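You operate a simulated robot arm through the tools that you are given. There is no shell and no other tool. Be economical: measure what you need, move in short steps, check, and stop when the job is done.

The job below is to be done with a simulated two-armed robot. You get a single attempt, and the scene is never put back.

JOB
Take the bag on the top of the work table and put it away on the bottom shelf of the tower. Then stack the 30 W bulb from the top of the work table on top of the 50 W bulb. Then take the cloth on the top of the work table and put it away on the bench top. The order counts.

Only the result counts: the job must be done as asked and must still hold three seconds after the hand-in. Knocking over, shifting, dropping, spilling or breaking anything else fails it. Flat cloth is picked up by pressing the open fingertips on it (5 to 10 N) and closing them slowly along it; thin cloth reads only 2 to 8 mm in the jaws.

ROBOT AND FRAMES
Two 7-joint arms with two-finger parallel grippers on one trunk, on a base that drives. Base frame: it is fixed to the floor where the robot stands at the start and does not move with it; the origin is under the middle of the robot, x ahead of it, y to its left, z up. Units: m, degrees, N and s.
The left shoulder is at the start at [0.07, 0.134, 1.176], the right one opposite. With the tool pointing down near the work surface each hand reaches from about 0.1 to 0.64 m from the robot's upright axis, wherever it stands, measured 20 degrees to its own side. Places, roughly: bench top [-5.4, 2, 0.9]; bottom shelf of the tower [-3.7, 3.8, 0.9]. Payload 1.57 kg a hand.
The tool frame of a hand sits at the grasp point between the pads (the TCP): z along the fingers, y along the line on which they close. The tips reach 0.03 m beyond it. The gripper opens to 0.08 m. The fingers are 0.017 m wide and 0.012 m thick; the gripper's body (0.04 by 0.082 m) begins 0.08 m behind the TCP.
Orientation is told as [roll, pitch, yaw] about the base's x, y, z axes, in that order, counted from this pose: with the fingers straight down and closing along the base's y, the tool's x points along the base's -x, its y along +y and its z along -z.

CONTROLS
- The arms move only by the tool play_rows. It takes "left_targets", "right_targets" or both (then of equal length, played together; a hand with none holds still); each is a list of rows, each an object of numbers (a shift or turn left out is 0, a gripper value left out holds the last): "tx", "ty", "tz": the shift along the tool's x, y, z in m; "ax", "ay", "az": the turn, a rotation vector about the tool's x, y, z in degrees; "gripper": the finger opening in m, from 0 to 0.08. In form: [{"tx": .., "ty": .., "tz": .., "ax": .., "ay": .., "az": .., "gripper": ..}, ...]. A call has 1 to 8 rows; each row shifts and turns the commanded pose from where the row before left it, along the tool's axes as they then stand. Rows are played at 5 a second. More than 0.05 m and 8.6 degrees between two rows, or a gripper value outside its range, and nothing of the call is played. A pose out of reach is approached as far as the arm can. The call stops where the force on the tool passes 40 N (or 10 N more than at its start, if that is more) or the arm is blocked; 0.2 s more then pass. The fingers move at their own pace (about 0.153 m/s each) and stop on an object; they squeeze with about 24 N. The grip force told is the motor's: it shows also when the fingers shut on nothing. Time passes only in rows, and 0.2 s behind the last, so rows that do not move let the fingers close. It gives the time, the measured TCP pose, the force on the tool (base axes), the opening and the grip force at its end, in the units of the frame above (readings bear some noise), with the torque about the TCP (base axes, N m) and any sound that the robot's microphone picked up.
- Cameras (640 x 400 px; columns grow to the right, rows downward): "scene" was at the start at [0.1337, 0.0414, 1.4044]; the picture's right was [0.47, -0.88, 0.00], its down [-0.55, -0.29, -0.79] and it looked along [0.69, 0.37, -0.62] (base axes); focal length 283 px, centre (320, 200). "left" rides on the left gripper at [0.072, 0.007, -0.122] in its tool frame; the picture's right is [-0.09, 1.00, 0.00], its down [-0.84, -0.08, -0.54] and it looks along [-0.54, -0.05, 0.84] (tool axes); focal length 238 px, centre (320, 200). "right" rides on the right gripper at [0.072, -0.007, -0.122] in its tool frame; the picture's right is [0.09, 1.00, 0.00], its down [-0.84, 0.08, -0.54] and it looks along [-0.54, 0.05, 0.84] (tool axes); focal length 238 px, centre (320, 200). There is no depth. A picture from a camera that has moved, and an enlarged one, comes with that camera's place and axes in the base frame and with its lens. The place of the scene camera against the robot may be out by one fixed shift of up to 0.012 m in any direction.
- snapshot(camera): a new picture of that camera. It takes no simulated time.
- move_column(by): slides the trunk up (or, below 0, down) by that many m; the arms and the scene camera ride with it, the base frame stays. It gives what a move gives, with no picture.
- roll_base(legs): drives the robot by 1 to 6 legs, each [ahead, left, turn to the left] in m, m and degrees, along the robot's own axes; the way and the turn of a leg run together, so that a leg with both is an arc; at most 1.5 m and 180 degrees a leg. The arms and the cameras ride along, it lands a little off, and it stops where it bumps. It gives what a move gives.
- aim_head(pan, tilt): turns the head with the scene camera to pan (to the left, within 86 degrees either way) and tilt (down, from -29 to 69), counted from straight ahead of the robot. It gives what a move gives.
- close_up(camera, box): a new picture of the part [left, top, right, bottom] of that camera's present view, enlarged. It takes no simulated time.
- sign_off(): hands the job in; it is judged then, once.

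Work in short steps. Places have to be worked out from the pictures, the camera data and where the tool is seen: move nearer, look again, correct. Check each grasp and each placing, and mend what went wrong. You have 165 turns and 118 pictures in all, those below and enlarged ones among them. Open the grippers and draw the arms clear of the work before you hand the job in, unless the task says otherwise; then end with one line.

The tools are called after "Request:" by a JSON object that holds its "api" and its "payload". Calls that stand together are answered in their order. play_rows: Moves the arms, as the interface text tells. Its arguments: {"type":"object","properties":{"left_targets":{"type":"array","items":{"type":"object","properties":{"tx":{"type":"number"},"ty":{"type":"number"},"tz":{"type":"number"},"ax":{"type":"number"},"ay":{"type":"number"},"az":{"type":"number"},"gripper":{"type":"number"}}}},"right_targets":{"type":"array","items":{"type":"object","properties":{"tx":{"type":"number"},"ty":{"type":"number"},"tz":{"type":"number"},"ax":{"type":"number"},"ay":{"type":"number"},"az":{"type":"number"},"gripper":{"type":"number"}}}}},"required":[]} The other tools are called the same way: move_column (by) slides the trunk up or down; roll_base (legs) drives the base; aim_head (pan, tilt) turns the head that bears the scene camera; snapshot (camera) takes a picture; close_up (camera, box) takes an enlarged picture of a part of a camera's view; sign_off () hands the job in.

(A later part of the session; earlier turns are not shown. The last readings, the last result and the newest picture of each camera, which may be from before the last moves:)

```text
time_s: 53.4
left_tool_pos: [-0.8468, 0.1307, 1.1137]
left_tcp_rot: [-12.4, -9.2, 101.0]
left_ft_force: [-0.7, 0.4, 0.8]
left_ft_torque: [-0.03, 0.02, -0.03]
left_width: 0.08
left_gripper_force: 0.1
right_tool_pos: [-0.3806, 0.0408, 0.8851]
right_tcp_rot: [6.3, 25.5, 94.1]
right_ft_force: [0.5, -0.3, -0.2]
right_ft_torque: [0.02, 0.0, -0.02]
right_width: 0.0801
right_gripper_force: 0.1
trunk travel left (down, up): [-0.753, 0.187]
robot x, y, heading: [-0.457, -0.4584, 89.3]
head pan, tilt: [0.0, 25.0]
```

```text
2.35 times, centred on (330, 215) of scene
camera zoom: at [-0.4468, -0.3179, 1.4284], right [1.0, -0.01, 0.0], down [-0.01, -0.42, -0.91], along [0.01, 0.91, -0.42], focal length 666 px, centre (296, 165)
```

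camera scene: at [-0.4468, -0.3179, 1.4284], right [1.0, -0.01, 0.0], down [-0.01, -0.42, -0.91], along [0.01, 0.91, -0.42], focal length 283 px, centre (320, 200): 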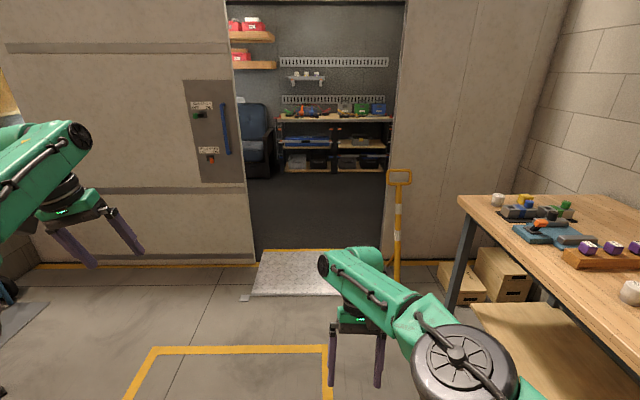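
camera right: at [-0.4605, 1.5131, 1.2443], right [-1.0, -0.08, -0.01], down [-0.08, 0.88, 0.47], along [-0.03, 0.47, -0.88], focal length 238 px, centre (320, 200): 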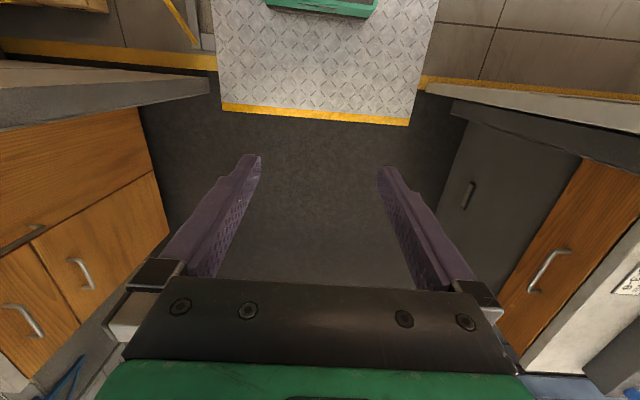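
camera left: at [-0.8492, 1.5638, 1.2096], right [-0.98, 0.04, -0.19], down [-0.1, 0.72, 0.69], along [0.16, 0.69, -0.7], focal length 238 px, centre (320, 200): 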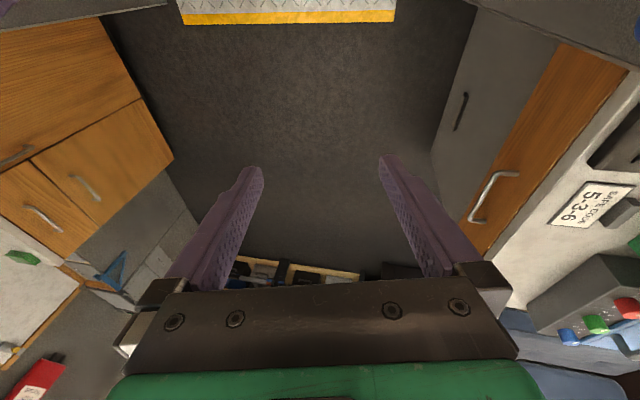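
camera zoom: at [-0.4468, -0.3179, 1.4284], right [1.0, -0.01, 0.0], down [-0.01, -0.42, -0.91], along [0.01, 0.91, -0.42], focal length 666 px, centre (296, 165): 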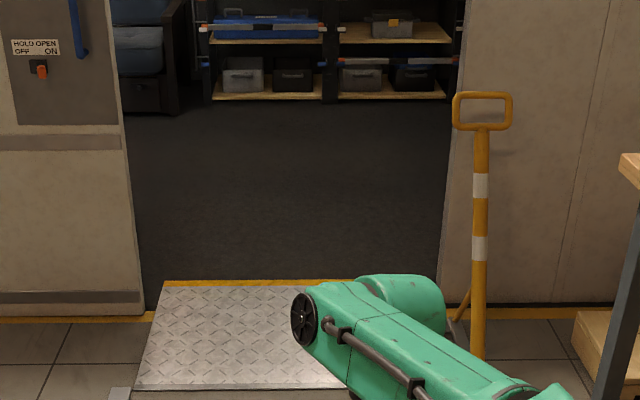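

The plate is a low ramp (rise ≈2 cm) that tilts the base, and the arms' large reach amplified it. I first bring both arms back to level, compact poses in front of the chest.

Request:
{"api": "play_rows", "payload": {"left_targets": [{"tx": 0.03, "ty": -0.03, "ax": -4.1, "ay": 3.1, "az": 4}, {"tx": 0.03, "ty": -0.03, "ax": -4.1, "ay": 3.1, "az": 4}, {"tx": 0.03, "ty": -0.03, "ax": -4.1, "ay": 3.1, "az": 4}, {"tx": 0.02, "ty": -0.04}, {"tx": 0.02, "ty": -0.04}, {"tx": 0.02, "ty": -0.04}, {"tx": 0.02, "ty": -0.04}, {}], "right_targets": [{"tz": -0.03, "tx": 0.015, "ay": -6.4, "ax": 1.6, "az": 1.2}, {"tz": -0.03, "tx": 0.015, "ay": -6.4, "ax": 1.6, "az": 1.2}, {"tz": -0.03, "tx": 0.015, "ay": -6.4, "ax": 1.6, "az": 1.2}, {"tz": -0.03, "tx": 0.015, "ay": -6.4, "ax": 1.6, "az": 1.2}, {"tz": -0.025, "tx": 0.01}, {"tz": -0.025, "tx": 0.01}, {"tz": -0.025, "tx": 0.01}, {"tz": -0.02}]}}

```text
time_s: 55.2
left_tool_pos: [-0.5895, -0.0347, 1.109]
left_tcp_rot: [1.2, -0.9, 88.0]
left_ft_force: [-0.6, 0.4, -0.5]
left_ft_torque: [-0.01, -0.03, 0.04]
left_width: 0.08
left_gripper_force: 0.1
right_tool_pos: [-0.3808, -0.011, 1.1111]
right_tcp_rot: [-1.7, 0.2, 88.2]
right_ft_force: [-0.2, -0.6, -0.2]
right_ft_torque: [-0.02, -0.03, -0.01]
right_width: 0.0802
right_gripper_force: 0.0
trunk travel left (down, up): [-0.753, 0.187]
robot x, y, heading: [-0.4599, -0.4612, 89.2]
head pan, tilt: [0.0, 25.0]
```

Both arms answer normally again. I drive up to just before the ramp and then creep with short legs.

Request:
{"api": "roll_base", "payload": {"legs": [[0, -0.02, 0.8], [1.48, 0, 0]]}}

Request:
{"api": "roll_base", "payload": {"legs": [[0.04, 0, 0]]}}

Request:
{"api": "roll_base", "payload": {"legs": [[0.03, 0, 0]]}}

```text
time_s: 63.0
left_tool_pos: [-0.5548, 1.462, 1.1079]
left_tcp_rot: [1.3, -1.2, 87.8]
left_ft_force: [0.1, 0.0, -0.3]
left_ft_torque: [-0.01, 0.01, 0.0]
left_width: 0.0803
left_gripper_force: 0.1
right_tool_pos: [-0.3431, 1.4844, 1.1119]
right_tcp_rot: [-1.7, 0.0, 88.0]
right_ft_force: [0.2, -0.5, 0.1]
right_ft_torque: [0.0, 0.05, 0.0]
right_width: 0.0802
right_gripper_force: 0.0
trunk travel left (down, up): [-0.753, 0.187]
robot x, y, heading: [-0.427, 1.0422, 88.9]
head pan, tilt: [0.0, 25.0]
```

```text
time_s: 63.8
left_tool_pos: [-0.5978, 1.5448, 1.0664]
left_tcp_rot: [-5.8, 3.1, 94.6]
left_ft_force: [-0.2, 0.8, 0.8]
left_ft_torque: [-0.02, -0.03, 0.0]
left_width: 0.0799
left_gripper_force: 0.1
right_tool_pos: [-0.3427, 1.5562, 1.0638]
right_tcp_rot: [-2.6, 3.5, 89.6]
right_ft_force: [-1.1, 0.4, 0.2]
right_ft_torque: [-0.04, -0.04, 0.02]
right_width: 0.0801
right_gripper_force: 0.0
trunk travel left (down, up): [-0.753, 0.187]
robot x, y, heading: [-0.4206, 1.0519, 89.0]
head pan, tilt: [0.0, 25.0]
stopped in leg 1: the robot was blocked; the commanded pose is now the measured one
```

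```text
time_s: 64.5
left_tool_pos: [-0.6406, 1.5792, 1.0239]
left_tcp_rot: [-9.6, 7.9, 99.8]
left_ft_force: [-1.5, 0.1, 0.9]
left_ft_torque: [-0.04, -0.06, 0.0]
left_width: 0.0803
left_gripper_force: 0.1
right_tool_pos: [-0.3596, 1.5826, 1.0312]
right_tcp_rot: [-3.6, 6.0, 95.3]
right_ft_force: [0.0, 0.9, -0.3]
right_ft_torque: [-0.03, -0.01, 0.02]
right_width: 0.0801
right_gripper_force: 0.0
trunk travel left (down, up): [-0.753, 0.187]
robot x, y, heading: [-0.4244, 1.0525, 89.0]
head pan, tilt: [0.0, 25.0]
stopped in leg 1: the robot was blocked; the commanded pose is now the measured one
```

Blocked again at y=1.052, earlier than before, with the hands further ahead. I check the tilt and surroundings now.

Request:
{"api": "aim_head", "payload": {"pan": 75, "tilt": 30}}

Request:
{"api": "snapshot", "payload": {"camera": "scene"}}

Request:
{"api": "snapshot", "payload": {"camera": "right"}}

```text
time_s: 66.0
left_tool_pos: [-0.6389, 1.5803, 1.0265]
left_tcp_rot: [-9.7, 7.8, 99.8]
left_ft_force: [0.4, -1.1, 0.0]
left_ft_torque: [0.0, 0.03, 0.02]
left_width: 0.0801
left_gripper_force: 0.1
right_tool_pos: [-0.3568, 1.5819, 1.0331]
right_tcp_rot: [-3.6, 5.9, 95.0]
right_ft_force: [0.6, -0.8, -0.5]
right_ft_torque: [0.0, 0.04, 0.04]
right_width: 0.0798
right_gripper_force: 0.0
trunk travel left (down, up): [-0.753, 0.187]
robot x, y, heading: [-0.4228, 1.0546, 89.0]
head pan, tilt: [75.0, 30.0]
```

```text
88 pictures are left
camera scene: at [-0.5019, 1.0968, 1.4255], right [0.28, 0.96, 0.02], down [0.48, -0.12, -0.87], along [-0.83, 0.25, -0.49], focal length 283 px, centre (320, 200)
```

scene: 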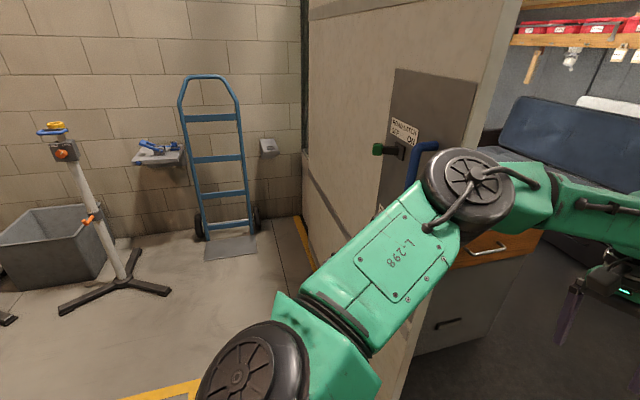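

```text
87 pictures are left
camera right: at [-0.3531, 1.523, 1.1594], right [-0.98, -0.19, -0.05], down [-0.19, 0.87, 0.45], along [-0.04, 0.45, -0.89], focal length 238 px, centre (320, 200)
```

right: 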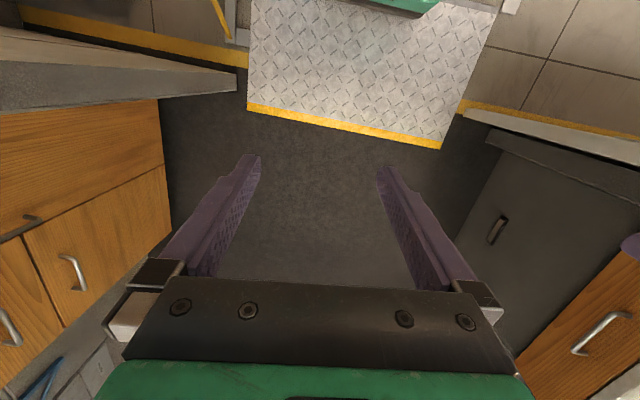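

The tilt (≈1.2°) appears the moment the front wheels mount the plate lip; the error at the hands grows with their height. I back off, then will lower the trunk to shrink that lever before crossing.

Request:
{"api": "roll_base", "payload": {"legs": [[-0.05, 0, 0]]}}

Request:
{"api": "roll_base", "payload": {"legs": [[-0.05, 0, 0]]}}

Request:
{"api": "roll_base", "payload": {"legs": [[-0.05, 0, 0]]}}

```text
time_s: 66.7
left_tool_pos: [-0.6888, 1.5992, 1.049]
left_tcp_rot: [-14.7, 5.9, 104.0]
left_ft_force: [-0.8, 0.5, -0.6]
left_ft_torque: [0.0, 0.02, 0.0]
left_width: 0.0799
left_gripper_force: 0.0
right_tool_pos: [-0.3826, 1.5784, 0.9998]
right_tcp_rot: [-4.0, 8.2, 104.1]
right_ft_force: [-0.4, 0.8, 0.0]
right_ft_torque: [0.0, 0.0, 0.01]
right_width: 0.08
right_gripper_force: 0.0
trunk travel left (down, up): [-0.753, 0.187]
robot x, y, heading: [-0.4251, 1.0498, 89.1]
head pan, tilt: [75.0, 30.0]
stopped in leg 1: the robot was blocked; the commanded pose is now the measured one
```

```text
time_s: 67.5
left_tool_pos: [-0.7469, 1.6076, 1.1021]
left_tcp_rot: [-21.1, 0.4, 108.9]
left_ft_force: [-0.8, -0.7, 0.4]
left_ft_torque: [0.01, 0.03, -0.01]
left_width: 0.0803
left_gripper_force: 0.1
right_tool_pos: [-0.3738, 1.5725, 0.9675]
right_tcp_rot: [-3.3, 10.4, 105.5]
right_ft_force: [-0.7, -0.3, 0.0]
right_ft_torque: [-0.02, 0.01, -0.01]
right_width: 0.0804
right_gripper_force: 0.2
trunk travel left (down, up): [-0.753, 0.187]
robot x, y, heading: [-0.424, 1.0456, 89.1]
head pan, tilt: [75.0, 30.0]
stopped in leg 1: the robot was blocked; the commanded pose is now the measured one
```

```text
time_s: 68.2
left_tool_pos: [-0.7785, 1.6104, 1.1291]
left_tcp_rot: [-25.5, -4.0, 115.2]
left_ft_force: [-0.1, -0.6, -0.5]
left_ft_torque: [-0.01, 0.0, 0.01]
left_width: 0.0799
left_gripper_force: 0.1
right_tool_pos: [-0.3565, 1.5627, 0.9387]
right_tcp_rot: [-2.6, 12.4, 105.7]
right_ft_force: [-0.3, -0.1, 0.4]
right_ft_torque: [-0.01, 0.03, 0.0]
right_width: 0.0803
right_gripper_force: 0.0
trunk travel left (down, up): [-0.753, 0.187]
robot x, y, heading: [-0.4237, 1.0378, 89.1]
head pan, tilt: [75.0, 30.0]
stopped in leg 1: the robot was blocked; the commanded pose is now the measured one
```

Still creeping back ~5 mm each; I continue.

Request:
{"api": "roll_base", "payload": {"legs": [[-0.05, 0, 0]]}}

Request:
{"api": "roll_base", "payload": {"legs": [[-0.05, 0, 0]]}}

```text
time_s: 69.1
left_tool_pos: [-0.7809, 1.5782, 1.108]
left_tcp_rot: [-23.8, -1.3, 113.8]
left_ft_force: [-0.5, 0.1, 0.8]
left_ft_torque: [0.03, 0.0, 0.06]
left_width: 0.0803
left_gripper_force: 0.0
right_tool_pos: [-0.3679, 1.5352, 0.9391]
right_tcp_rot: [-2.6, 12.5, 105.8]
right_ft_force: [-0.7, 0.0, 0.8]
right_ft_torque: [0.04, 0.0, -0.01]
right_width: 0.0799
right_gripper_force: 0.0
trunk travel left (down, up): [-0.753, 0.187]
robot x, y, heading: [-0.4266, 0.9865, 89.2]
head pan, tilt: [75.0, 30.0]
```

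```text
time_s: 70.0
left_tool_pos: [-0.7809, 1.5365, 1.1039]
left_tcp_rot: [-23.6, -1.0, 113.7]
left_ft_force: [-0.1, 0.0, 0.4]
left_ft_torque: [-0.05, 0.04, -0.04]
left_width: 0.0802
left_gripper_force: 0.2
right_tool_pos: [-0.3692, 1.4938, 0.9346]
right_tcp_rot: [-2.5, 12.9, 105.8]
right_ft_force: [0.1, -0.1, 0.2]
right_ft_torque: [-0.03, -0.01, -0.01]
right_width: 0.0799
right_gripper_force: 0.0
trunk travel left (down, up): [-0.753, 0.187]
robot x, y, heading: [-0.4253, 0.9424, 89.2]
head pan, tilt: [75.0, 30.0]
```

Both times it freed after ~17 mm of retreat regardless of base position, so this was a real contact — most likely an elbow against a door jamb, tilting the torso. I back off further and look at the right elbow and jamb.

Request:
{"api": "roll_base", "payload": {"legs": [[-0.4, 0, 0]]}}

Request:
{"api": "play_rows", "payload": {"left_targets": [{"ty": -0.03, "ax": -6, "az": 6}, {"ty": -0.03, "ax": -6, "az": 6}, {"ty": -0.03, "ax": -6, "az": 6}, {"ty": -0.03, "ax": -6, "az": 6}, {"ty": -0.04}, {"ty": -0.04}, {"ty": -0.03}, {}], "right_targets": [{"tz": -0.02, "ay": -4, "az": 4}, {"tz": -0.02, "ay": -4, "az": 4}, {"tz": -0.02, "ay": -4, "az": 4}, {"tz": -0.02, "ay": -1, "az": 4}, {"tz": -0.02, "ty": -0.02}, {"tz": -0.02, "ty": -0.02}, {"tz": -0.02}, {}]}}

Request:
{"api": "aim_head", "payload": {"pan": -35, "tilt": 30}}

Request:
{"api": "snapshot", "payload": {"camera": "scene"}}

```text
time_s: 72.5
left_tool_pos: [-0.7861, 1.1294, 1.1068]
left_tcp_rot: [-23.8, -1.2, 113.7]
left_ft_force: [-0.2, -0.1, -0.4]
left_ft_torque: [0.01, 0.01, 0.03]
left_width: 0.0797
left_gripper_force: 0.0
right_tool_pos: [-0.3739, 1.0878, 0.9369]
right_tcp_rot: [-2.6, 12.6, 105.8]
right_ft_force: [-0.2, -0.3, 0.4]
right_ft_torque: [-0.02, 0.0, 0.04]
right_width: 0.08
right_gripper_force: 0.1
trunk travel left (down, up): [-0.753, 0.187]
robot x, y, heading: [-0.4287, 0.5374, 89.4]
head pan, tilt: [75.0, 30.0]
```

```text
time_s: 74.3
left_tool_pos: [-0.5888, 1.0853, 1.1147]
left_tcp_rot: [2.0, -5.9, 90.4]
left_ft_force: [0.4, 0.1, -0.5]
left_ft_torque: [0.0, -0.01, -0.02]
left_width: 0.08
left_gripper_force: 0.1
left hand out of reach, approached as far as the arm can: row 1, 2, 3, 4, 5, 6, 7
right_tool_pos: [-0.3447, 1.0923, 1.0783]
right_tcp_rot: [-3.8, -1.4, 90.5]
right_ft_force: [-0.3, -0.5, 0.2]
right_ft_torque: [-0.01, 0.03, -0.02]
right_width: 0.0799
right_gripper_force: 0.0
trunk travel left (down, up): [-0.753, 0.187]
robot x, y, heading: [-0.4325, 0.5366, 89.1]
head pan, tilt: [75.0, 30.0]
```

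```text
time_s: 76.2
left_tool_pos: [-0.5885, 1.0839, 1.1145]
left_tcp_rot: [2.0, -5.9, 90.4]
left_ft_force: [0.1, -0.4, 0.2]
left_ft_torque: [0.0, 0.0, 0.0]
left_width: 0.0799
left_gripper_force: 0.0
right_tool_pos: [-0.3435, 1.0916, 1.0782]
right_tcp_rot: [-3.9, -1.4, 90.5]
right_ft_force: [-0.1, -0.2, -0.5]
right_ft_torque: [-0.03, -0.02, -0.02]
right_width: 0.0799
right_gripper_force: 0.1
trunk travel left (down, up): [-0.753, 0.187]
robot x, y, heading: [-0.4296, 0.5359, 89.5]
head pan, tilt: [-35.0, 30.0]
```

```text
86 pictures are left
camera scene: at [-0.3705, 0.6622, 1.4204], right [0.81, -0.58, 0.0], down [-0.29, -0.41, -0.87], along [0.51, 0.7, -0.5], focal length 283 px, centre (320, 200)
```

scene: 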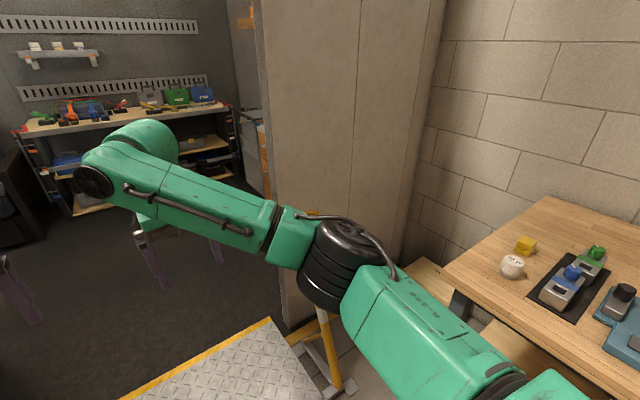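

I notice the base moved freely exactly when both hands were commanded to their reach limit (nothing left to drift). So I stretch both arms straight ahead past reach, which is also the narrowest pose, and then try the ramp.

Request:
{"api": "play_rows", "payload": {"left_targets": [{"tx": -0.04}, {"tx": -0.04}, {"tx": -0.04}, {"tx": -0.04}, {}], "right_targets": [{"tx": -0.04, "ty": -0.02}, {"tx": -0.04, "ty": -0.02}, {"tx": -0.04}, {"tx": -0.04}, {}]}}

Request:
{"api": "roll_base", "payload": {"legs": [[0.45, 0, 0]]}}

Request:
{"api": "roll_base", "payload": {"legs": [[0.1, 0, 0]]}}

```text
time_s: 77.4
left_tool_pos: [-0.6338, 1.1115, 1.1073]
left_tcp_rot: [2.1, -5.9, 90.3]
left_ft_force: [0.2, 0.0, 0.0]
left_ft_torque: [-0.01, 0.03, 0.03]
left_width: 0.0798
left_gripper_force: 0.0
left hand out of reach, approached as far as the arm can: row 1, 2, 3, 4
right_tool_pos: [-0.2953, 1.1436, 1.0764]
right_tcp_rot: [-3.7, -1.5, 90.5]
right_ft_force: [-0.4, 0.8, 0.1]
right_ft_torque: [0.0, -0.01, 0.01]
right_width: 0.0803
right_gripper_force: 0.0
right hand out of reach, approached as far as the arm can: row 2, 3, 4
trunk travel left (down, up): [-0.753, 0.187]
robot x, y, heading: [-0.4291, 0.5344, 89.1]
head pan, tilt: [-35.0, 30.0]
```

```text
time_s: 80.1
left_tool_pos: [-0.6337, 1.556, 1.1073]
left_tcp_rot: [2.1, -6.0, 90.6]
left_ft_force: [-0.5, -1.3, 0.0]
left_ft_torque: [0.06, -0.01, 0.0]
left_width: 0.0799
left_gripper_force: 0.1
right_tool_pos: [-0.2955, 1.5894, 1.0769]
right_tcp_rot: [-3.9, -1.5, 90.8]
right_ft_force: [0.8, 0.0, 0.1]
right_ft_torque: [0.02, -0.04, -0.01]
right_width: 0.08
right_gripper_force: 0.0
trunk travel left (down, up): [-0.753, 0.187]
robot x, y, heading: [-0.4272, 0.9835, 89.7]
head pan, tilt: [-35.0, 30.0]
```

```text
time_s: 81.3
left_tool_pos: [-0.7323, 1.6599, 1.1337]
left_tcp_rot: [-2.3, -10.3, 99.7]
left_ft_force: [0.2, 0.9, -0.4]
left_ft_torque: [-0.08, -0.03, -0.03]
left_width: 0.0798
left_gripper_force: 0.1
right_tool_pos: [-0.2817, 1.6557, 1.0356]
right_tcp_rot: [-3.5, 0.1, 90.8]
right_ft_force: [-0.4, 0.3, -0.3]
right_ft_torque: [-0.02, -0.02, 0.0]
right_width: 0.0802
right_gripper_force: 0.1
trunk travel left (down, up): [-0.753, 0.187]
robot x, y, heading: [-0.4261, 1.0745, 89.6]
head pan, tilt: [-35.0, 30.0]
stopped in leg 1: the robot was blocked; the commanded pose is now the measured one
```

It climbed to 1.0745 before stopping. I try further forward legs to see whether it advances step by step.

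Request:
{"api": "roll_base", "payload": {"legs": [[0.1, 0, 0]]}}

Request:
{"api": "roll_base", "payload": {"legs": [[0.1, 0, 0]]}}

Request:
{"api": "aim_head", "payload": {"pan": 0, "tilt": 30}}

Request:
{"api": "snapshot", "payload": {"camera": "scene"}}

```text
time_s: 82.1
left_tool_pos: [-0.8154, 1.6661, 1.1487]
left_tcp_rot: [-6.8, -13.9, 107.6]
left_ft_force: [-0.6, 0.1, -0.5]
left_ft_torque: [0.01, 0.0, -0.02]
left_width: 0.0801
left_gripper_force: 0.0
right_tool_pos: [-0.2766, 1.6609, 0.9974]
right_tcp_rot: [-3.7, 2.5, 90.8]
right_ft_force: [-0.1, 0.3, 0.2]
right_ft_torque: [-0.03, -0.01, -0.01]
right_width: 0.0802
right_gripper_force: 0.1
trunk travel left (down, up): [-0.753, 0.187]
robot x, y, heading: [-0.4257, 1.0836, 89.5]
head pan, tilt: [-35.0, 30.0]
stopped in leg 1: the robot was blocked; the commanded pose is now the measured one
```

```text
time_s: 82.8
left_tool_pos: [-0.8424, 1.6721, 1.1589]
left_tcp_rot: [-10.0, -17.4, 113.5]
left_ft_force: [-0.1, -0.1, 0.6]
left_ft_torque: [0.02, -0.01, -0.01]
left_width: 0.0801
left_gripper_force: 0.0
right_tool_pos: [-0.2692, 1.6577, 0.9643]
right_tcp_rot: [-3.4, 4.4, 90.7]
right_ft_force: [0.7, 1.3, 0.0]
right_ft_torque: [0.01, 0.01, -0.01]
right_width: 0.0802
right_gripper_force: 0.1
trunk travel left (down, up): [-0.753, 0.187]
robot x, y, heading: [-0.424, 1.0891, 89.9]
head pan, tilt: [-35.0, 30.0]
stopped in leg 1: the robot was blocked; the commanded pose is now the measured one
```

```text
time_s: 83.8
left_tool_pos: [-0.8422, 1.6734, 1.1592]
left_tcp_rot: [-9.9, -17.3, 113.4]
left_ft_force: [1.2, 0.3, -0.1]
left_ft_torque: [0.05, 0.0, 0.02]
left_width: 0.0799
left_gripper_force: 0.0
right_tool_pos: [-0.2697, 1.6588, 0.9642]
right_tcp_rot: [-3.4, 4.5, 90.8]
right_ft_force: [0.4, 0.7, 0.0]
right_ft_torque: [-0.01, 0.01, 0.03]
right_width: 0.0802
right_gripper_force: 0.0
trunk travel left (down, up): [-0.753, 0.187]
robot x, y, heading: [-0.4261, 1.0912, 89.7]
head pan, tilt: [0.0, 30.0]
```

```text
85 pictures are left
camera scene: at [-0.4183, 1.1956, 1.4272], right [1.0, -0.01, 0.0], down [0.0, -0.48, -0.88], along [0.01, 0.88, -0.48], focal length 283 px, centre (320, 200)
```

scene: 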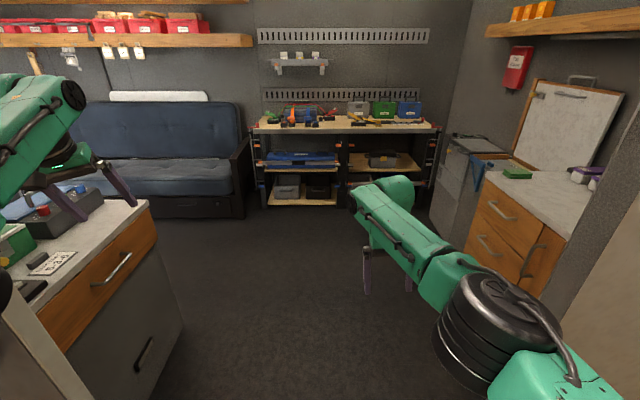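

The left hand is drifting toward the control box on the counter, so I stop advancing and retreat to try again with a lowered trunk.

Request:
{"api": "roll_base", "payload": {"legs": [[-0.1, 0, 0]]}}

Request:
{"api": "roll_base", "payload": {"legs": [[-0.1, 0, 0]]}}

```text
time_s: 85.0
left_tool_pos: [-0.8427, 1.5889, 1.1413]
left_tcp_rot: [-8.6, -14.9, 111.9]
left_ft_force: [0.2, -0.1, 0.4]
left_ft_torque: [0.06, -0.01, 0.01]
left_width: 0.0798
left_gripper_force: 0.0
right_tool_pos: [-0.2757, 1.5794, 0.9666]
right_tcp_rot: [-3.5, 4.6, 90.8]
right_ft_force: [0.8, -0.8, -0.1]
right_ft_torque: [0.01, -0.04, -0.03]
right_width: 0.0798
right_gripper_force: 0.0
trunk travel left (down, up): [-0.753, 0.187]
robot x, y, heading: [-0.4299, 0.9861, 89.6]
head pan, tilt: [0.0, 30.0]
```

```text
time_s: 86.1
left_tool_pos: [-0.8437, 1.4951, 1.1376]
left_tcp_rot: [-8.4, -14.6, 111.8]
left_ft_force: [0.1, 0.0, -0.7]
left_ft_torque: [0.0, -0.01, 0.01]
left_width: 0.0801
left_gripper_force: 0.0
right_tool_pos: [-0.2738, 1.4846, 0.9614]
right_tcp_rot: [-3.5, 4.8, 90.8]
right_ft_force: [-1.2, -0.1, -0.4]
right_ft_torque: [-0.02, -0.02, 0.0]
right_width: 0.0801
right_gripper_force: 0.0
trunk travel left (down, up): [-0.753, 0.187]
robot x, y, heading: [-0.4257, 0.8877, 89.6]
head pan, tilt: [0.0, 30.0]
```

Retreat was free. I go further back, repose the arms compactly, and lower the trunk by 0.6 m.

Request:
{"api": "roll_base", "payload": {"legs": [[-0.5, 0.03, 0]]}}

Request:
{"api": "play_rows", "payload": {"left_targets": [{"tx": 0.025, "ty": -0.035, "ax": -2.1, "ay": 3.7, "az": 5.5}, {"tx": 0.025, "ty": -0.035, "ax": -2.1, "ay": 3.7, "az": 5.5}, {"tx": 0.025, "ty": -0.035, "ax": -2.1, "ay": 3.7, "az": 5.5}, {"tx": 0.025, "ty": -0.035, "ax": -2.1, "ay": 3.7, "az": 5.5}, {"tx": 0.025, "ty": -0.037}, {"tx": 0.025, "ty": -0.037}, {"tx": 0.025, "ty": -0.037}, {"tx": 0.025, "ty": -0.037}], "right_targets": [{"tx": 0.025, "ay": -1.2}, {"tx": 0.025, "ay": -1.2}, {"tx": 0.025, "ay": -1.2}, {"tx": 0.025, "ay": -1.2}, {"tx": 0.025}, {"tx": 0.025}, {"tx": 0.025}, {"tx": 0.025}]}}

Request:
{"api": "move_column", "payload": {"by": -0.6}}

```text
time_s: 89.0
left_tool_pos: [-0.8762, 1.008, 1.1387]
left_tcp_rot: [-8.4, -14.5, 111.7]
left_ft_force: [-0.3, 0.5, 0.1]
left_ft_torque: [0.01, 0.08, 0.01]
left_width: 0.0801
left_gripper_force: 0.0
right_tool_pos: [-0.3077, 0.9968, 0.9626]
right_tcp_rot: [-3.5, 4.9, 90.7]
right_ft_force: [0.4, -0.2, -0.6]
right_ft_torque: [-0.01, 0.01, 0.0]
right_width: 0.0801
right_gripper_force: 0.1
trunk travel left (down, up): [-0.753, 0.187]
robot x, y, heading: [-0.4644, 0.4013, 89.2]
head pan, tilt: [0.0, 30.0]
```

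```text
time_s: 90.8
left_tool_pos: [-0.5718, 0.8357, 1.121]
left_tcp_rot: [3.2, -0.8, 89.0]
left_ft_force: [-0.9, -0.1, -0.3]
left_ft_torque: [0.02, 0.01, -0.02]
left_width: 0.08
left_gripper_force: 0.1
right_tool_pos: [-0.3072, 0.995, 0.9626]
right_tcp_rot: [-3.4, 4.9, 90.8]
right_ft_force: [-0.8, 0.0, 0.9]
right_ft_torque: [0.01, 0.03, -0.02]
right_width: 0.0799
right_gripper_force: 0.1
right hand out of reach, approached as far as the arm can: row 1, 2, 3, 4, 5, 6, 7, 8
trunk travel left (down, up): [-0.753, 0.187]
robot x, y, heading: [-0.4614, 0.3999, 89.6]
head pan, tilt: [0.0, 30.0]
```

```text
refused: -0.6 is not a number from -0.4 to 0.4
```

The right arm did not follow (reported out of reach). I nudge it again, back and up.

Request:
{"api": "play_rows", "payload": {"right_targets": [{"tx": 0.04, "tz": -0.02}, {"tx": 0.04, "tz": -0.02}, {"tx": 0.03, "tz": -0.02}, {"tz": -0.02}, {}]}}

```text
time_s: 92.0
left_tool_pos: [-0.5739, 0.8373, 1.1201]
left_tcp_rot: [3.2, -0.7, 89.0]
left_ft_force: [0.5, -0.4, 0.1]
left_ft_torque: [-0.01, -0.02, -0.01]
left_width: 0.0797
left_gripper_force: 0.1
right_tool_pos: [-0.3107, 0.8935, 1.0489]
right_tcp_rot: [-3.4, 3.7, 90.8]
right_ft_force: [0.2, 0.0, -0.5]
right_ft_torque: [-0.01, -0.03, -0.01]
right_width: 0.0799
right_gripper_force: 0.0
trunk travel left (down, up): [-0.753, 0.187]
robot x, y, heading: [-0.465, 0.4042, 89.2]
head pan, tilt: [0.0, 30.0]
```

It follows now. I finish the compact pose and lower the trunk in two steps.

Request:
{"api": "play_rows", "payload": {"right_targets": [{"tx": 0.04, "ay": -3.7, "ax": -3.4}, {"tx": 0.04, "tz": -0.03}, {"tx": 0.02, "tz": -0.03}, {}], "left_targets": [{"ax": 3.2, "tx": 0.02}, {"tx": 0.02}, {}, {}]}}

Request:
{"api": "move_column", "payload": {"by": -0.4}}

Request:
{"api": "move_column", "payload": {"by": -0.2}}

Request:
{"api": "snapshot", "payload": {"camera": "scene"}}

```text
time_s: 93.0
left_tool_pos: [-0.5742, 0.7981, 1.1197]
left_tcp_rot: [0.0, -0.7, 89.0]
left_ft_force: [0.5, 0.8, -0.3]
left_ft_torque: [0.0, -0.01, 0.01]
left_width: 0.0801
left_gripper_force: 0.0
right_tool_pos: [-0.3086, 0.7902, 1.1109]
right_tcp_rot: [-0.1, -0.1, 90.9]
right_ft_force: [0.6, 0.8, 0.0]
right_ft_torque: [-0.02, -0.02, -0.01]
right_width: 0.08
right_gripper_force: 0.1
trunk travel left (down, up): [-0.753, 0.187]
robot x, y, heading: [-0.4611, 0.3979, 89.5]
head pan, tilt: [0.0, 30.0]
```

```text
time_s: 96.8
left_tool_pos: [-0.5742, 0.7972, 0.7195]
left_tcp_rot: [0.1, -0.7, 89.0]
left_ft_force: [-0.5, -0.3, 0.4]
left_ft_torque: [0.01, -0.02, -0.03]
left_width: 0.0803
left_gripper_force: 0.1
right_tool_pos: [-0.3087, 0.7894, 0.7116]
right_tcp_rot: [0.0, -0.1, 90.9]
right_ft_force: [0.0, 0.8, -0.2]
right_ft_torque: [-0.01, 0.01, 0.04]
right_width: 0.0799
right_gripper_force: 0.1
trunk travel left (down, up): [-0.353, 0.587]
robot x, y, heading: [-0.4631, 0.4002, 89.4]
head pan, tilt: [0.0, 30.0]
```

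```text
time_s: 99.0
left_tool_pos: [-0.5746, 0.7976, 0.5198]
left_tcp_rot: [0.0, -0.7, 89.1]
left_ft_force: [0.3, -0.8, 0.1]
left_ft_torque: [0.0, 0.0, 0.02]
left_width: 0.0801
left_gripper_force: 0.1
right_tool_pos: [-0.308, 0.7902, 0.5116]
right_tcp_rot: [0.0, -0.2, 90.9]
right_ft_force: [-1.3, -0.1, 0.8]
right_ft_torque: [0.0, 0.03, -0.02]
right_width: 0.0801
right_gripper_force: 0.0
trunk travel left (down, up): [-0.153, 0.787]
robot x, y, heading: [-0.4643, 0.399, 89.6]
head pan, tilt: [0.0, 30.0]
```

```text
84 pictures are left
camera scene: at [-0.4536, 0.5407, 0.8205], right [1.0, -0.01, 0.0], down [0.0, -0.5, -0.87], along [0.01, 0.87, -0.5], focal length 283 px, centre (320, 200)
```

scene: 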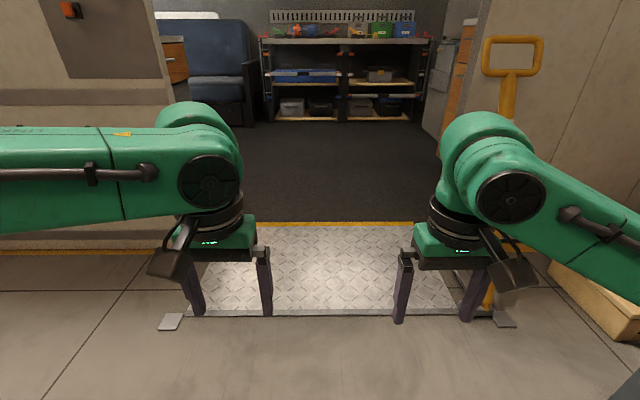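

With the trunk low I test the lip again: forward to y≈1.0, then a 0.1 m leg.

Request:
{"api": "roll_base", "payload": {"legs": [[0.58, 0, 0]]}}

Request:
{"api": "roll_base", "payload": {"legs": [[0.12, 0, 0]]}}

```text
time_s: 102.3
left_tool_pos: [-0.5754, 1.3774, 0.5189]
left_tcp_rot: [0.1, -0.7, 89.4]
left_ft_force: [-0.3, -0.3, -0.1]
left_ft_torque: [0.01, 0.03, 0.02]
left_width: 0.0799
left_gripper_force: 0.0
right_tool_pos: [-0.3085, 1.3736, 0.5102]
right_tcp_rot: [-0.1, 0.0, 91.4]
right_ft_force: [0.1, 0.1, -0.1]
right_ft_torque: [0.01, 0.02, 0.0]
right_width: 0.0801
right_gripper_force: 0.0
trunk travel left (down, up): [-0.153, 0.787]
robot x, y, heading: [-0.4604, 0.9818, 90.0]
head pan, tilt: [0.0, 30.0]
```

```text
time_s: 103.5
left_tool_pos: [-0.5734, 1.4942, 0.5212]
left_tcp_rot: [0.2, -0.8, 89.4]
left_ft_force: [-0.5, 1.0, -0.3]
left_ft_torque: [-0.02, -0.01, -0.01]
left_width: 0.0801
left_gripper_force: 0.0
right_tool_pos: [-0.3077, 1.4891, 0.5125]
right_tcp_rot: [-0.1, -0.1, 91.3]
right_ft_force: [0.6, 0.1, -0.8]
right_ft_torque: [0.0, -0.01, 0.01]
right_width: 0.08
right_gripper_force: 0.1
trunk travel left (down, up): [-0.153, 0.787]
robot x, y, heading: [-0.458, 1.0974, 89.9]
head pan, tilt: [0.0, 30.0]
```

The lip is passed without trouble with the trunk low. Now I check elbow clearance on both sides before entering the doorway.

Request:
{"api": "aim_head", "payload": {"pan": 55, "tilt": 35}}

Request:
{"api": "snapshot", "payload": {"camera": "scene"}}

Request:
{"api": "aim_head", "payload": {"pan": -55, "tilt": 35}}

Request:
{"api": "snapshot", "payload": {"camera": "scene"}}

```text
time_s: 104.8
left_tool_pos: [-0.5741, 1.5065, 0.5097]
left_tcp_rot: [0.1, 0.5, 89.4]
left_ft_force: [1.2, 1.4, -0.2]
left_ft_torque: [0.0, 0.03, 0.03]
left_width: 0.08
left_gripper_force: 0.0
right_tool_pos: [-0.3073, 1.5008, 0.5012]
right_tcp_rot: [-0.2, 1.1, 91.3]
right_ft_force: [-1.1, 0.8, -0.3]
right_ft_torque: [0.0, 0.03, -0.01]
right_width: 0.0801
right_gripper_force: 0.1
trunk travel left (down, up): [-0.153, 0.787]
robot x, y, heading: [-0.4602, 1.0982, 89.7]
head pan, tilt: [55.0, 35.0]
```

```text
83 pictures are left
camera scene: at [-0.5239, 1.1805, 0.8186], right [0.58, 0.82, 0.02], down [0.47, -0.31, -0.83], along [-0.67, 0.49, -0.56], focal length 283 px, centre (320, 200)
```

scene: 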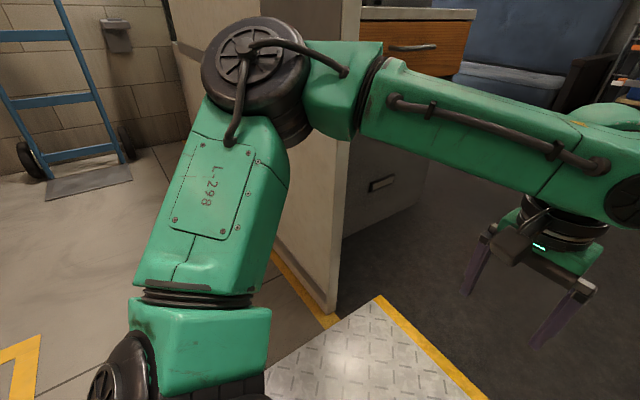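

```text
time_s: 106.7
left_tool_pos: [-0.5745, 1.5061, 0.5099]
left_tcp_rot: [0.1, 0.5, 89.5]
left_ft_force: [1.0, -0.3, 0.3]
left_ft_torque: [0.0, 0.03, -0.01]
left_width: 0.0799
left_gripper_force: 0.0
right_tool_pos: [-0.3068, 1.5001, 0.5]
right_tcp_rot: [-0.2, 1.2, 91.2]
right_ft_force: [-0.7, 0.2, -0.8]
right_ft_torque: [0.0, 0.01, -0.01]
right_width: 0.0801
right_gripper_force: 0.2
trunk travel left (down, up): [-0.153, 0.787]
robot x, y, heading: [-0.4608, 1.099, 90.0]
head pan, tilt: [-55.0, 35.0]
```

```text
82 pictures are left
camera scene: at [-0.3797, 1.1802, 0.8185], right [0.57, -0.82, -0.02], down [-0.47, -0.31, -0.83], along [0.67, 0.48, -0.56], focal length 283 px, centre (320, 200)
```

scene: 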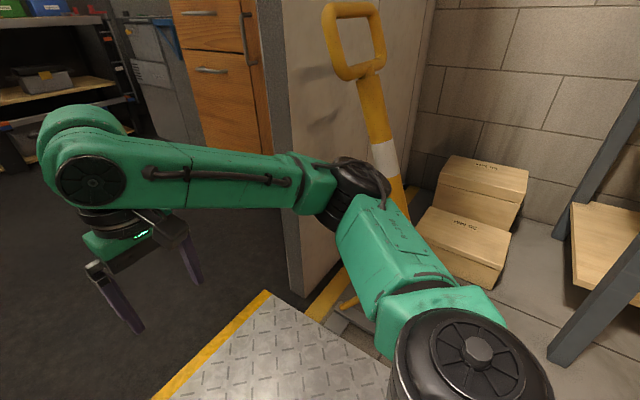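

Both elbows stick out ~0.55 m, too wide for the ~1 m opening and close to the lever. I back off the ramp, stretch the hands further ahead (elbows in) and lower the trunk a bit more.

Request:
{"api": "roll_base", "payload": {"legs": [[-0.4, 0, 0]]}}

Request:
{"api": "play_rows", "payload": {"left_targets": [{"tx": -0.04}, {"tx": -0.04}, {"tx": -0.04}, {"tx": -0.03}, {}], "right_targets": [{"tx": -0.04}, {"tx": -0.04}, {"tx": -0.04}, {"tx": -0.03}, {}]}}

Request:
{"api": "move_column", "payload": {"by": -0.14}}

Request:
{"api": "aim_head", "payload": {"pan": 50, "tilt": 35}}

Request:
{"api": "snapshot", "payload": {"camera": "scene"}}

Request:
{"api": "aim_head", "payload": {"pan": -50, "tilt": 35}}

Request:
{"api": "snapshot", "payload": {"camera": "scene"}}

```text
time_s: 109.2
left_tool_pos: [-0.5745, 1.1051, 0.5076]
left_tcp_rot: [0.0, 0.6, 89.4]
left_ft_force: [-0.9, 0.0, 0.1]
left_ft_torque: [0.01, 0.03, 0.01]
left_width: 0.0801
left_gripper_force: 0.2
right_tool_pos: [-0.3086, 1.0992, 0.498]
right_tcp_rot: [-0.1, 1.3, 91.3]
right_ft_force: [0.0, -0.5, -0.3]
right_ft_torque: [0.01, 0.04, 0.01]
right_width: 0.0801
right_gripper_force: 0.0
trunk travel left (down, up): [-0.153, 0.787]
robot x, y, heading: [-0.4581, 0.7002, 89.7]
head pan, tilt: [-55.0, 35.0]
```

```text
time_s: 110.4
left_tool_pos: [-0.6055, 1.2123, 0.4962]
left_tcp_rot: [0.0, 0.5, 89.3]
left_ft_force: [0.2, -0.3, 0.4]
left_ft_torque: [0.03, 0.01, -0.01]
left_width: 0.08
left_gripper_force: 0.1
left hand out of reach, approached as far as the arm can: row 3, 4
right_tool_pos: [-0.3108, 1.2492, 0.4935]
right_tcp_rot: [-0.1, 1.2, 91.3]
right_ft_force: [0.4, 1.1, -0.4]
right_ft_torque: [-0.02, -0.02, 0.02]
right_width: 0.0799
right_gripper_force: 0.2
trunk travel left (down, up): [-0.153, 0.787]
robot x, y, heading: [-0.4579, 0.6974, 89.9]
head pan, tilt: [-55.0, 35.0]
```

```text
time_s: 112.0
left_tool_pos: [-0.6033, 1.2131, 0.3568]
left_tcp_rot: [0.0, 0.5, 89.5]
left_ft_force: [-0.6, 0.4, 0.4]
left_ft_torque: [0.02, 0.0, -0.03]
left_width: 0.0801
left_gripper_force: 0.0
right_tool_pos: [-0.3094, 1.2495, 0.354]
right_tcp_rot: [-0.1, 1.2, 91.3]
right_ft_force: [-0.3, 0.1, 0.6]
right_ft_torque: [0.0, 0.0, 0.05]
right_width: 0.0799
right_gripper_force: 0.1
trunk travel left (down, up): [-0.013, 0.927]
robot x, y, heading: [-0.4584, 0.6949, 89.5]
head pan, tilt: [-55.0, 35.0]
```

```text
time_s: 113.9
left_tool_pos: [-0.6048, 1.213, 0.3559]
left_tcp_rot: [0.0, 0.5, 89.4]
left_ft_force: [-0.5, 0.2, 0.3]
left_ft_torque: [-0.01, 0.0, -0.04]
left_width: 0.08
left_gripper_force: 0.1
right_tool_pos: [-0.3105, 1.2498, 0.3546]
right_tcp_rot: [-0.1, 1.4, 91.3]
right_ft_force: [0.5, -0.5, 0.0]
right_ft_torque: [-0.03, 0.0, 0.0]
right_width: 0.0802
right_gripper_force: 0.1
trunk travel left (down, up): [-0.013, 0.927]
robot x, y, heading: [-0.4628, 0.696, 89.6]
head pan, tilt: [50.0, 35.0]
```

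```text
81 pictures are left
camera scene: at [-0.5203, 0.8036, 0.6726], right [0.65, 0.76, 0.0], down [0.44, -0.37, -0.82], along [-0.63, 0.53, -0.57], focal length 283 px, centre (320, 200)
```

scene: 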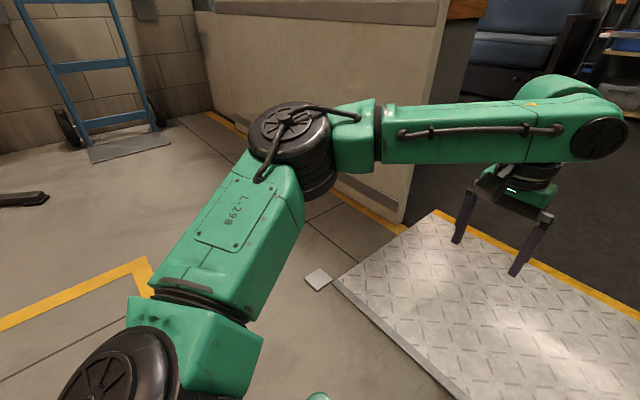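

```text
time_s: 115.6
left_tool_pos: [-0.6037, 1.2135, 0.3574]
left_tcp_rot: [0.0, 0.5, 89.5]
left_ft_force: [0.6, 0.0, 0.2]
left_ft_torque: [0.0, 0.04, 0.01]
left_width: 0.0802
left_gripper_force: 0.2
right_tool_pos: [-0.3094, 1.2485, 0.3545]
right_tcp_rot: [-0.1, 1.3, 91.3]
right_ft_force: [0.9, 0.5, 0.4]
right_ft_torque: [-0.04, -0.04, -0.01]
right_width: 0.0801
right_gripper_force: 0.1
trunk travel left (down, up): [-0.013, 0.927]
robot x, y, heading: [-0.4582, 0.699, 89.8]
head pan, tilt: [-50.0, 35.0]
```

```text
80 pictures are left
camera scene: at [-0.3854, 0.8031, 0.6726], right [0.64, -0.77, 0.0], down [-0.44, -0.37, -0.82], along [0.63, 0.52, -0.57], focal length 283 px, centre (320, 200)
```

scene: 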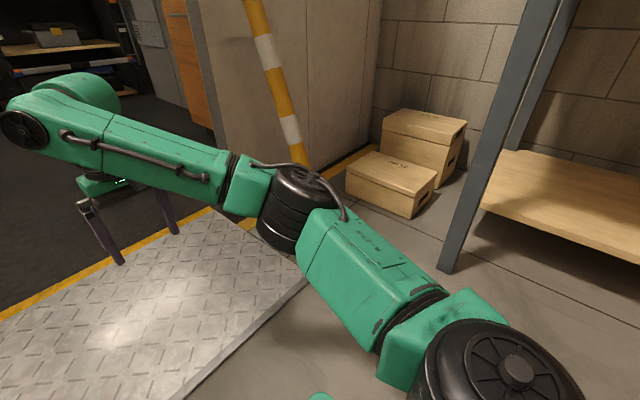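

The left elbow is still ~0.50 m out. I bring the left hand toward the centre line, which should pull its elbow in, and check.

Request:
{"api": "play_rows", "payload": {"left_targets": [{"ty": -0.04}, {"ty": -0.04}, {"ty": -0.03, "tx": -0.02}, {"tx": -0.03}, {}], "right_targets": [{"ty": -0.01}, {"ty": -0.01}, {"ty": -0.01}, {}, {}]}}

Request:
{"api": "aim_head", "payload": {"pan": 45, "tilt": 45}}

Request:
{"api": "snapshot", "payload": {"camera": "scene"}}

```text
time_s: 116.8
left_tool_pos: [-0.569, 1.187, 0.3457]
left_tcp_rot: [0.0, 0.5, 89.3]
left_ft_force: [0.7, 0.9, 1.2]
left_ft_torque: [0.04, 0.0, 0.0]
left_width: 0.0798
left_gripper_force: 0.1
left hand out of reach, approached as far as the arm can: row 1, 2, 3, 4
right_tool_pos: [-0.2804, 1.2497, 0.3535]
right_tcp_rot: [-0.1, 1.3, 91.2]
right_ft_force: [0.3, 0.1, -0.6]
right_ft_torque: [0.02, 0.02, -0.01]
right_width: 0.08
right_gripper_force: 0.1
trunk travel left (down, up): [-0.013, 0.927]
robot x, y, heading: [-0.4621, 0.696, 89.8]
head pan, tilt: [-50.0, 35.0]
```

```text
time_s: 118.5
left_tool_pos: [-0.5697, 1.1871, 0.3452]
left_tcp_rot: [0.0, 0.4, 89.4]
left_ft_force: [-0.2, 0.2, -0.5]
left_ft_torque: [-0.02, -0.02, -0.02]
left_width: 0.08
left_gripper_force: 0.0
right_tool_pos: [-0.2793, 1.2502, 0.3545]
right_tcp_rot: [-0.1, 1.3, 91.3]
right_ft_force: [-1.1, -0.5, 0.6]
right_ft_torque: [-0.02, 0.0, 0.0]
right_width: 0.0799
right_gripper_force: 0.0
trunk travel left (down, up): [-0.013, 0.927]
robot x, y, heading: [-0.4613, 0.6972, 89.8]
head pan, tilt: [45.0, 45.0]
```

```text
79 pictures are left
camera scene: at [-0.5103, 0.8045, 0.6578], right [0.71, 0.7, 0.0], down [0.5, -0.5, -0.71], along [-0.5, 0.5, -0.71], focal length 283 px, centre (320, 200)
```

scene: 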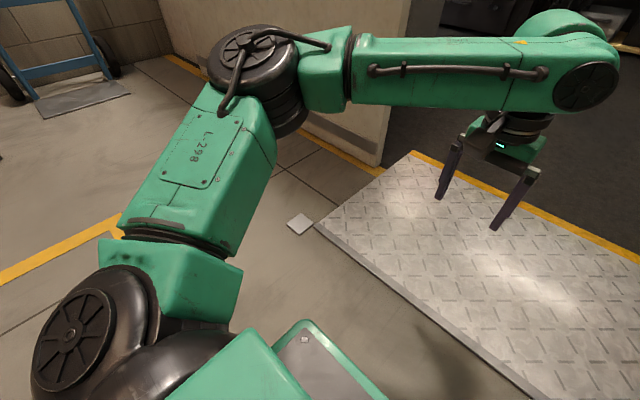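

The left arm is against a wrist limit in this pose. I turn the left tool clockwise by ~32° to relieve it, then push it ahead.

Request:
{"api": "play_rows", "payload": {"left_targets": [{"az": 8}, {"az": 8}, {"az": 8}, {"az": 8}, {}]}}

Request:
{"api": "play_rows", "payload": {"left_targets": [{"tx": -0.034, "ty": 0.022}, {"tx": -0.034, "ty": 0.022}, {"tx": -0.034, "ty": 0.022}, {}]}}

Request:
{"api": "snapshot", "payload": {"camera": "scene"}}

```text
time_s: 119.7
left_tool_pos: [-0.5693, 1.1881, 0.3446]
left_tcp_rot: [-0.3, 0.4, 57.1]
left_ft_force: [-0.1, -0.6, 0.5]
left_ft_torque: [0.01, 0.0, -0.02]
left_width: 0.08
left_gripper_force: 0.1
right_tool_pos: [-0.2794, 1.2505, 0.3547]
right_tcp_rot: [0.0, 1.3, 91.2]
right_ft_force: [-0.5, 0.0, -0.5]
right_ft_torque: [-0.03, 0.02, 0.04]
right_width: 0.0801
right_gripper_force: 0.1
trunk travel left (down, up): [-0.013, 0.927]
robot x, y, heading: [-0.4626, 0.6961, 90.0]
head pan, tilt: [45.0, 45.0]
```

```text
time_s: 120.7
left_tool_pos: [-0.6258, 1.2308, 0.3347]
left_tcp_rot: [-0.3, 0.3, 57.4]
left_ft_force: [-0.4, 0.7, -0.6]
left_ft_torque: [0.01, -0.01, 0.02]
left_width: 0.0803
left_gripper_force: 0.0
left hand out of reach, approached as far as the arm can: row 1, 2, 3
right_tool_pos: [-0.2804, 1.2507, 0.3549]
right_tcp_rot: [-0.1, 1.3, 91.3]
right_ft_force: [-0.1, -0.5, 0.2]
right_ft_torque: [-0.02, 0.04, -0.03]
right_width: 0.0801
right_gripper_force: 0.1
trunk travel left (down, up): [-0.013, 0.927]
robot x, y, heading: [-0.4601, 0.6963, 89.8]
head pan, tilt: [45.0, 45.0]
```

```text
78 pictures are left
camera scene: at [-0.5103, 0.8044, 0.6578], right [0.71, 0.7, 0.0], down [0.5, -0.5, -0.71], along [-0.5, 0.5, -0.71], focal length 283 px, centre (320, 200)
```

scene: 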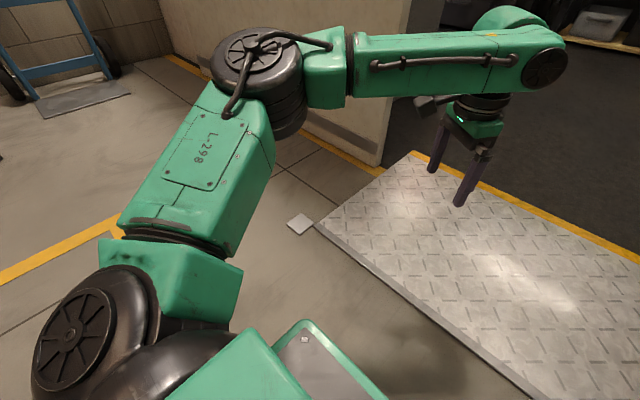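

The left elbow cannot be brought in. A better plan: cross the doorway sideways, facing -x, hands pulled close to the chest, so only ~0.65 m of depth must fit. I return to the table to take the bag first: back off, raise the trunk, restore the left hand, and turn to face the table.

Request:
{"api": "roll_base", "payload": {"legs": [[-0.7, 0, 0]]}}

Request:
{"api": "move_column", "payload": {"by": 0.4}}

Request:
{"api": "move_column", "payload": {"by": 0.35}}

Request:
{"api": "play_rows", "payload": {"left_targets": [{"tx": 0.035, "ty": 0.02, "az": -8}, {"tx": 0.035, "ty": 0.02, "az": -8}, {"tx": 0.035, "ty": 0.02, "az": -8}, {"tx": 0.035, "ty": 0.02, "az": -8}, {"tx": 0.04, "ty": 0.02}, {"tx": 0.04, "ty": 0.02}, {"ty": 0.03}, {}], "right_targets": [{"tx": 0.03}, {"tx": 0.03}, {"tx": 0.03}, {"tx": 0.03}, {"tx": 0.03}, {"tx": 0.03}, {}, {}]}}

Request:
{"api": "roll_base", "payload": {"legs": [[0, 0, -90]]}}

```text
time_s: 124.6
left_tool_pos: [-0.6257, 0.5285, 0.3352]
left_tcp_rot: [-0.3, 0.4, 56.3]
left_ft_force: [0.3, 0.6, 0.2]
left_ft_torque: [-0.02, -0.02, 0.01]
left_width: 0.0802
left_gripper_force: 0.1
right_tool_pos: [-0.2793, 0.5415, 0.3535]
right_tcp_rot: [-0.1, 1.3, 90.2]
right_ft_force: [0.8, 0.7, 0.7]
right_ft_torque: [-0.01, -0.01, 0.01]
right_width: 0.0803
right_gripper_force: 0.1
trunk travel left (down, up): [-0.013, 0.927]
robot x, y, heading: [-0.4713, -0.0064, 88.9]
head pan, tilt: [45.0, 45.0]
```

```text
time_s: 128.4
left_tool_pos: [-0.6249, 0.529, 0.7342]
left_tcp_rot: [-0.3, 0.3, 56.3]
left_ft_force: [-0.3, -0.3, 0.3]
left_ft_torque: [0.0, -0.01, -0.03]
left_width: 0.0801
left_gripper_force: 0.0
right_tool_pos: [-0.279, 0.5421, 0.7544]
right_tcp_rot: [-0.1, 1.3, 90.2]
right_ft_force: [-0.7, 0.1, -0.1]
right_ft_torque: [0.01, 0.01, 0.03]
right_width: 0.0803
right_gripper_force: 0.1
trunk travel left (down, up): [-0.413, 0.527]
robot x, y, heading: [-0.4692, -0.0116, 88.6]
head pan, tilt: [45.0, 45.0]
```

```text
time_s: 131.8
left_tool_pos: [-0.6248, 0.5292, 1.086]
left_tcp_rot: [-0.4, 0.3, 56.4]
left_ft_force: [0.0, 0.0, 0.6]
left_ft_torque: [0.01, 0.01, 0.0]
left_width: 0.0797
left_gripper_force: 0.1
right_tool_pos: [-0.2778, 0.5415, 1.1046]
right_tcp_rot: [-0.1, 1.3, 90.2]
right_ft_force: [-1.1, -0.3, -0.7]
right_ft_torque: [-0.01, 0.0, 0.0]
right_width: 0.0802
right_gripper_force: 0.0
trunk travel left (down, up): [-0.763, 0.177]
robot x, y, heading: [-0.4726, -0.0072, 88.6]
head pan, tilt: [45.0, 45.0]
```

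```text
time_s: 133.6
left_tool_pos: [-0.8227, 0.3508, 1.0877]
left_tcp_rot: [-0.1, 0.5, 88.2]
left_ft_force: [-0.5, 0.2, -0.5]
left_ft_torque: [-0.01, 0.02, -0.01]
left_width: 0.08
left_gripper_force: 0.1
right_tool_pos: [-0.2771, 0.3624, 1.1081]
right_tcp_rot: [-0.1, 1.2, 90.1]
right_ft_force: [-0.2, -0.3, 0.3]
right_ft_torque: [0.03, 0.03, -0.01]
right_width: 0.0801
right_gripper_force: 0.1
trunk travel left (down, up): [-0.763, 0.177]
robot x, y, heading: [-0.4685, -0.0067, 88.4]
head pan, tilt: [45.0, 45.0]
```

```text
time_s: 137.8
left_tool_pos: [-0.1144, 0.3459, 1.0867]
left_tcp_rot: [-0.1, 0.4, -1.3]
left_ft_force: [0.4, -0.5, -0.6]
left_ft_torque: [-0.04, -0.01, -0.02]
left_width: 0.08
left_gripper_force: 0.1
right_tool_pos: [-0.097, -0.1971, 1.1089]
right_tcp_rot: [-0.1, 1.2, 0.5]
right_ft_force: [0.0, 0.0, 0.8]
right_ft_torque: [0.01, 0.02, 0.03]
right_width: 0.0799
right_gripper_force: 0.0
trunk travel left (down, up): [-0.763, 0.177]
robot x, y, heading: [-0.4679, -0.01, -0.8]
head pan, tilt: [45.0, 45.0]
```

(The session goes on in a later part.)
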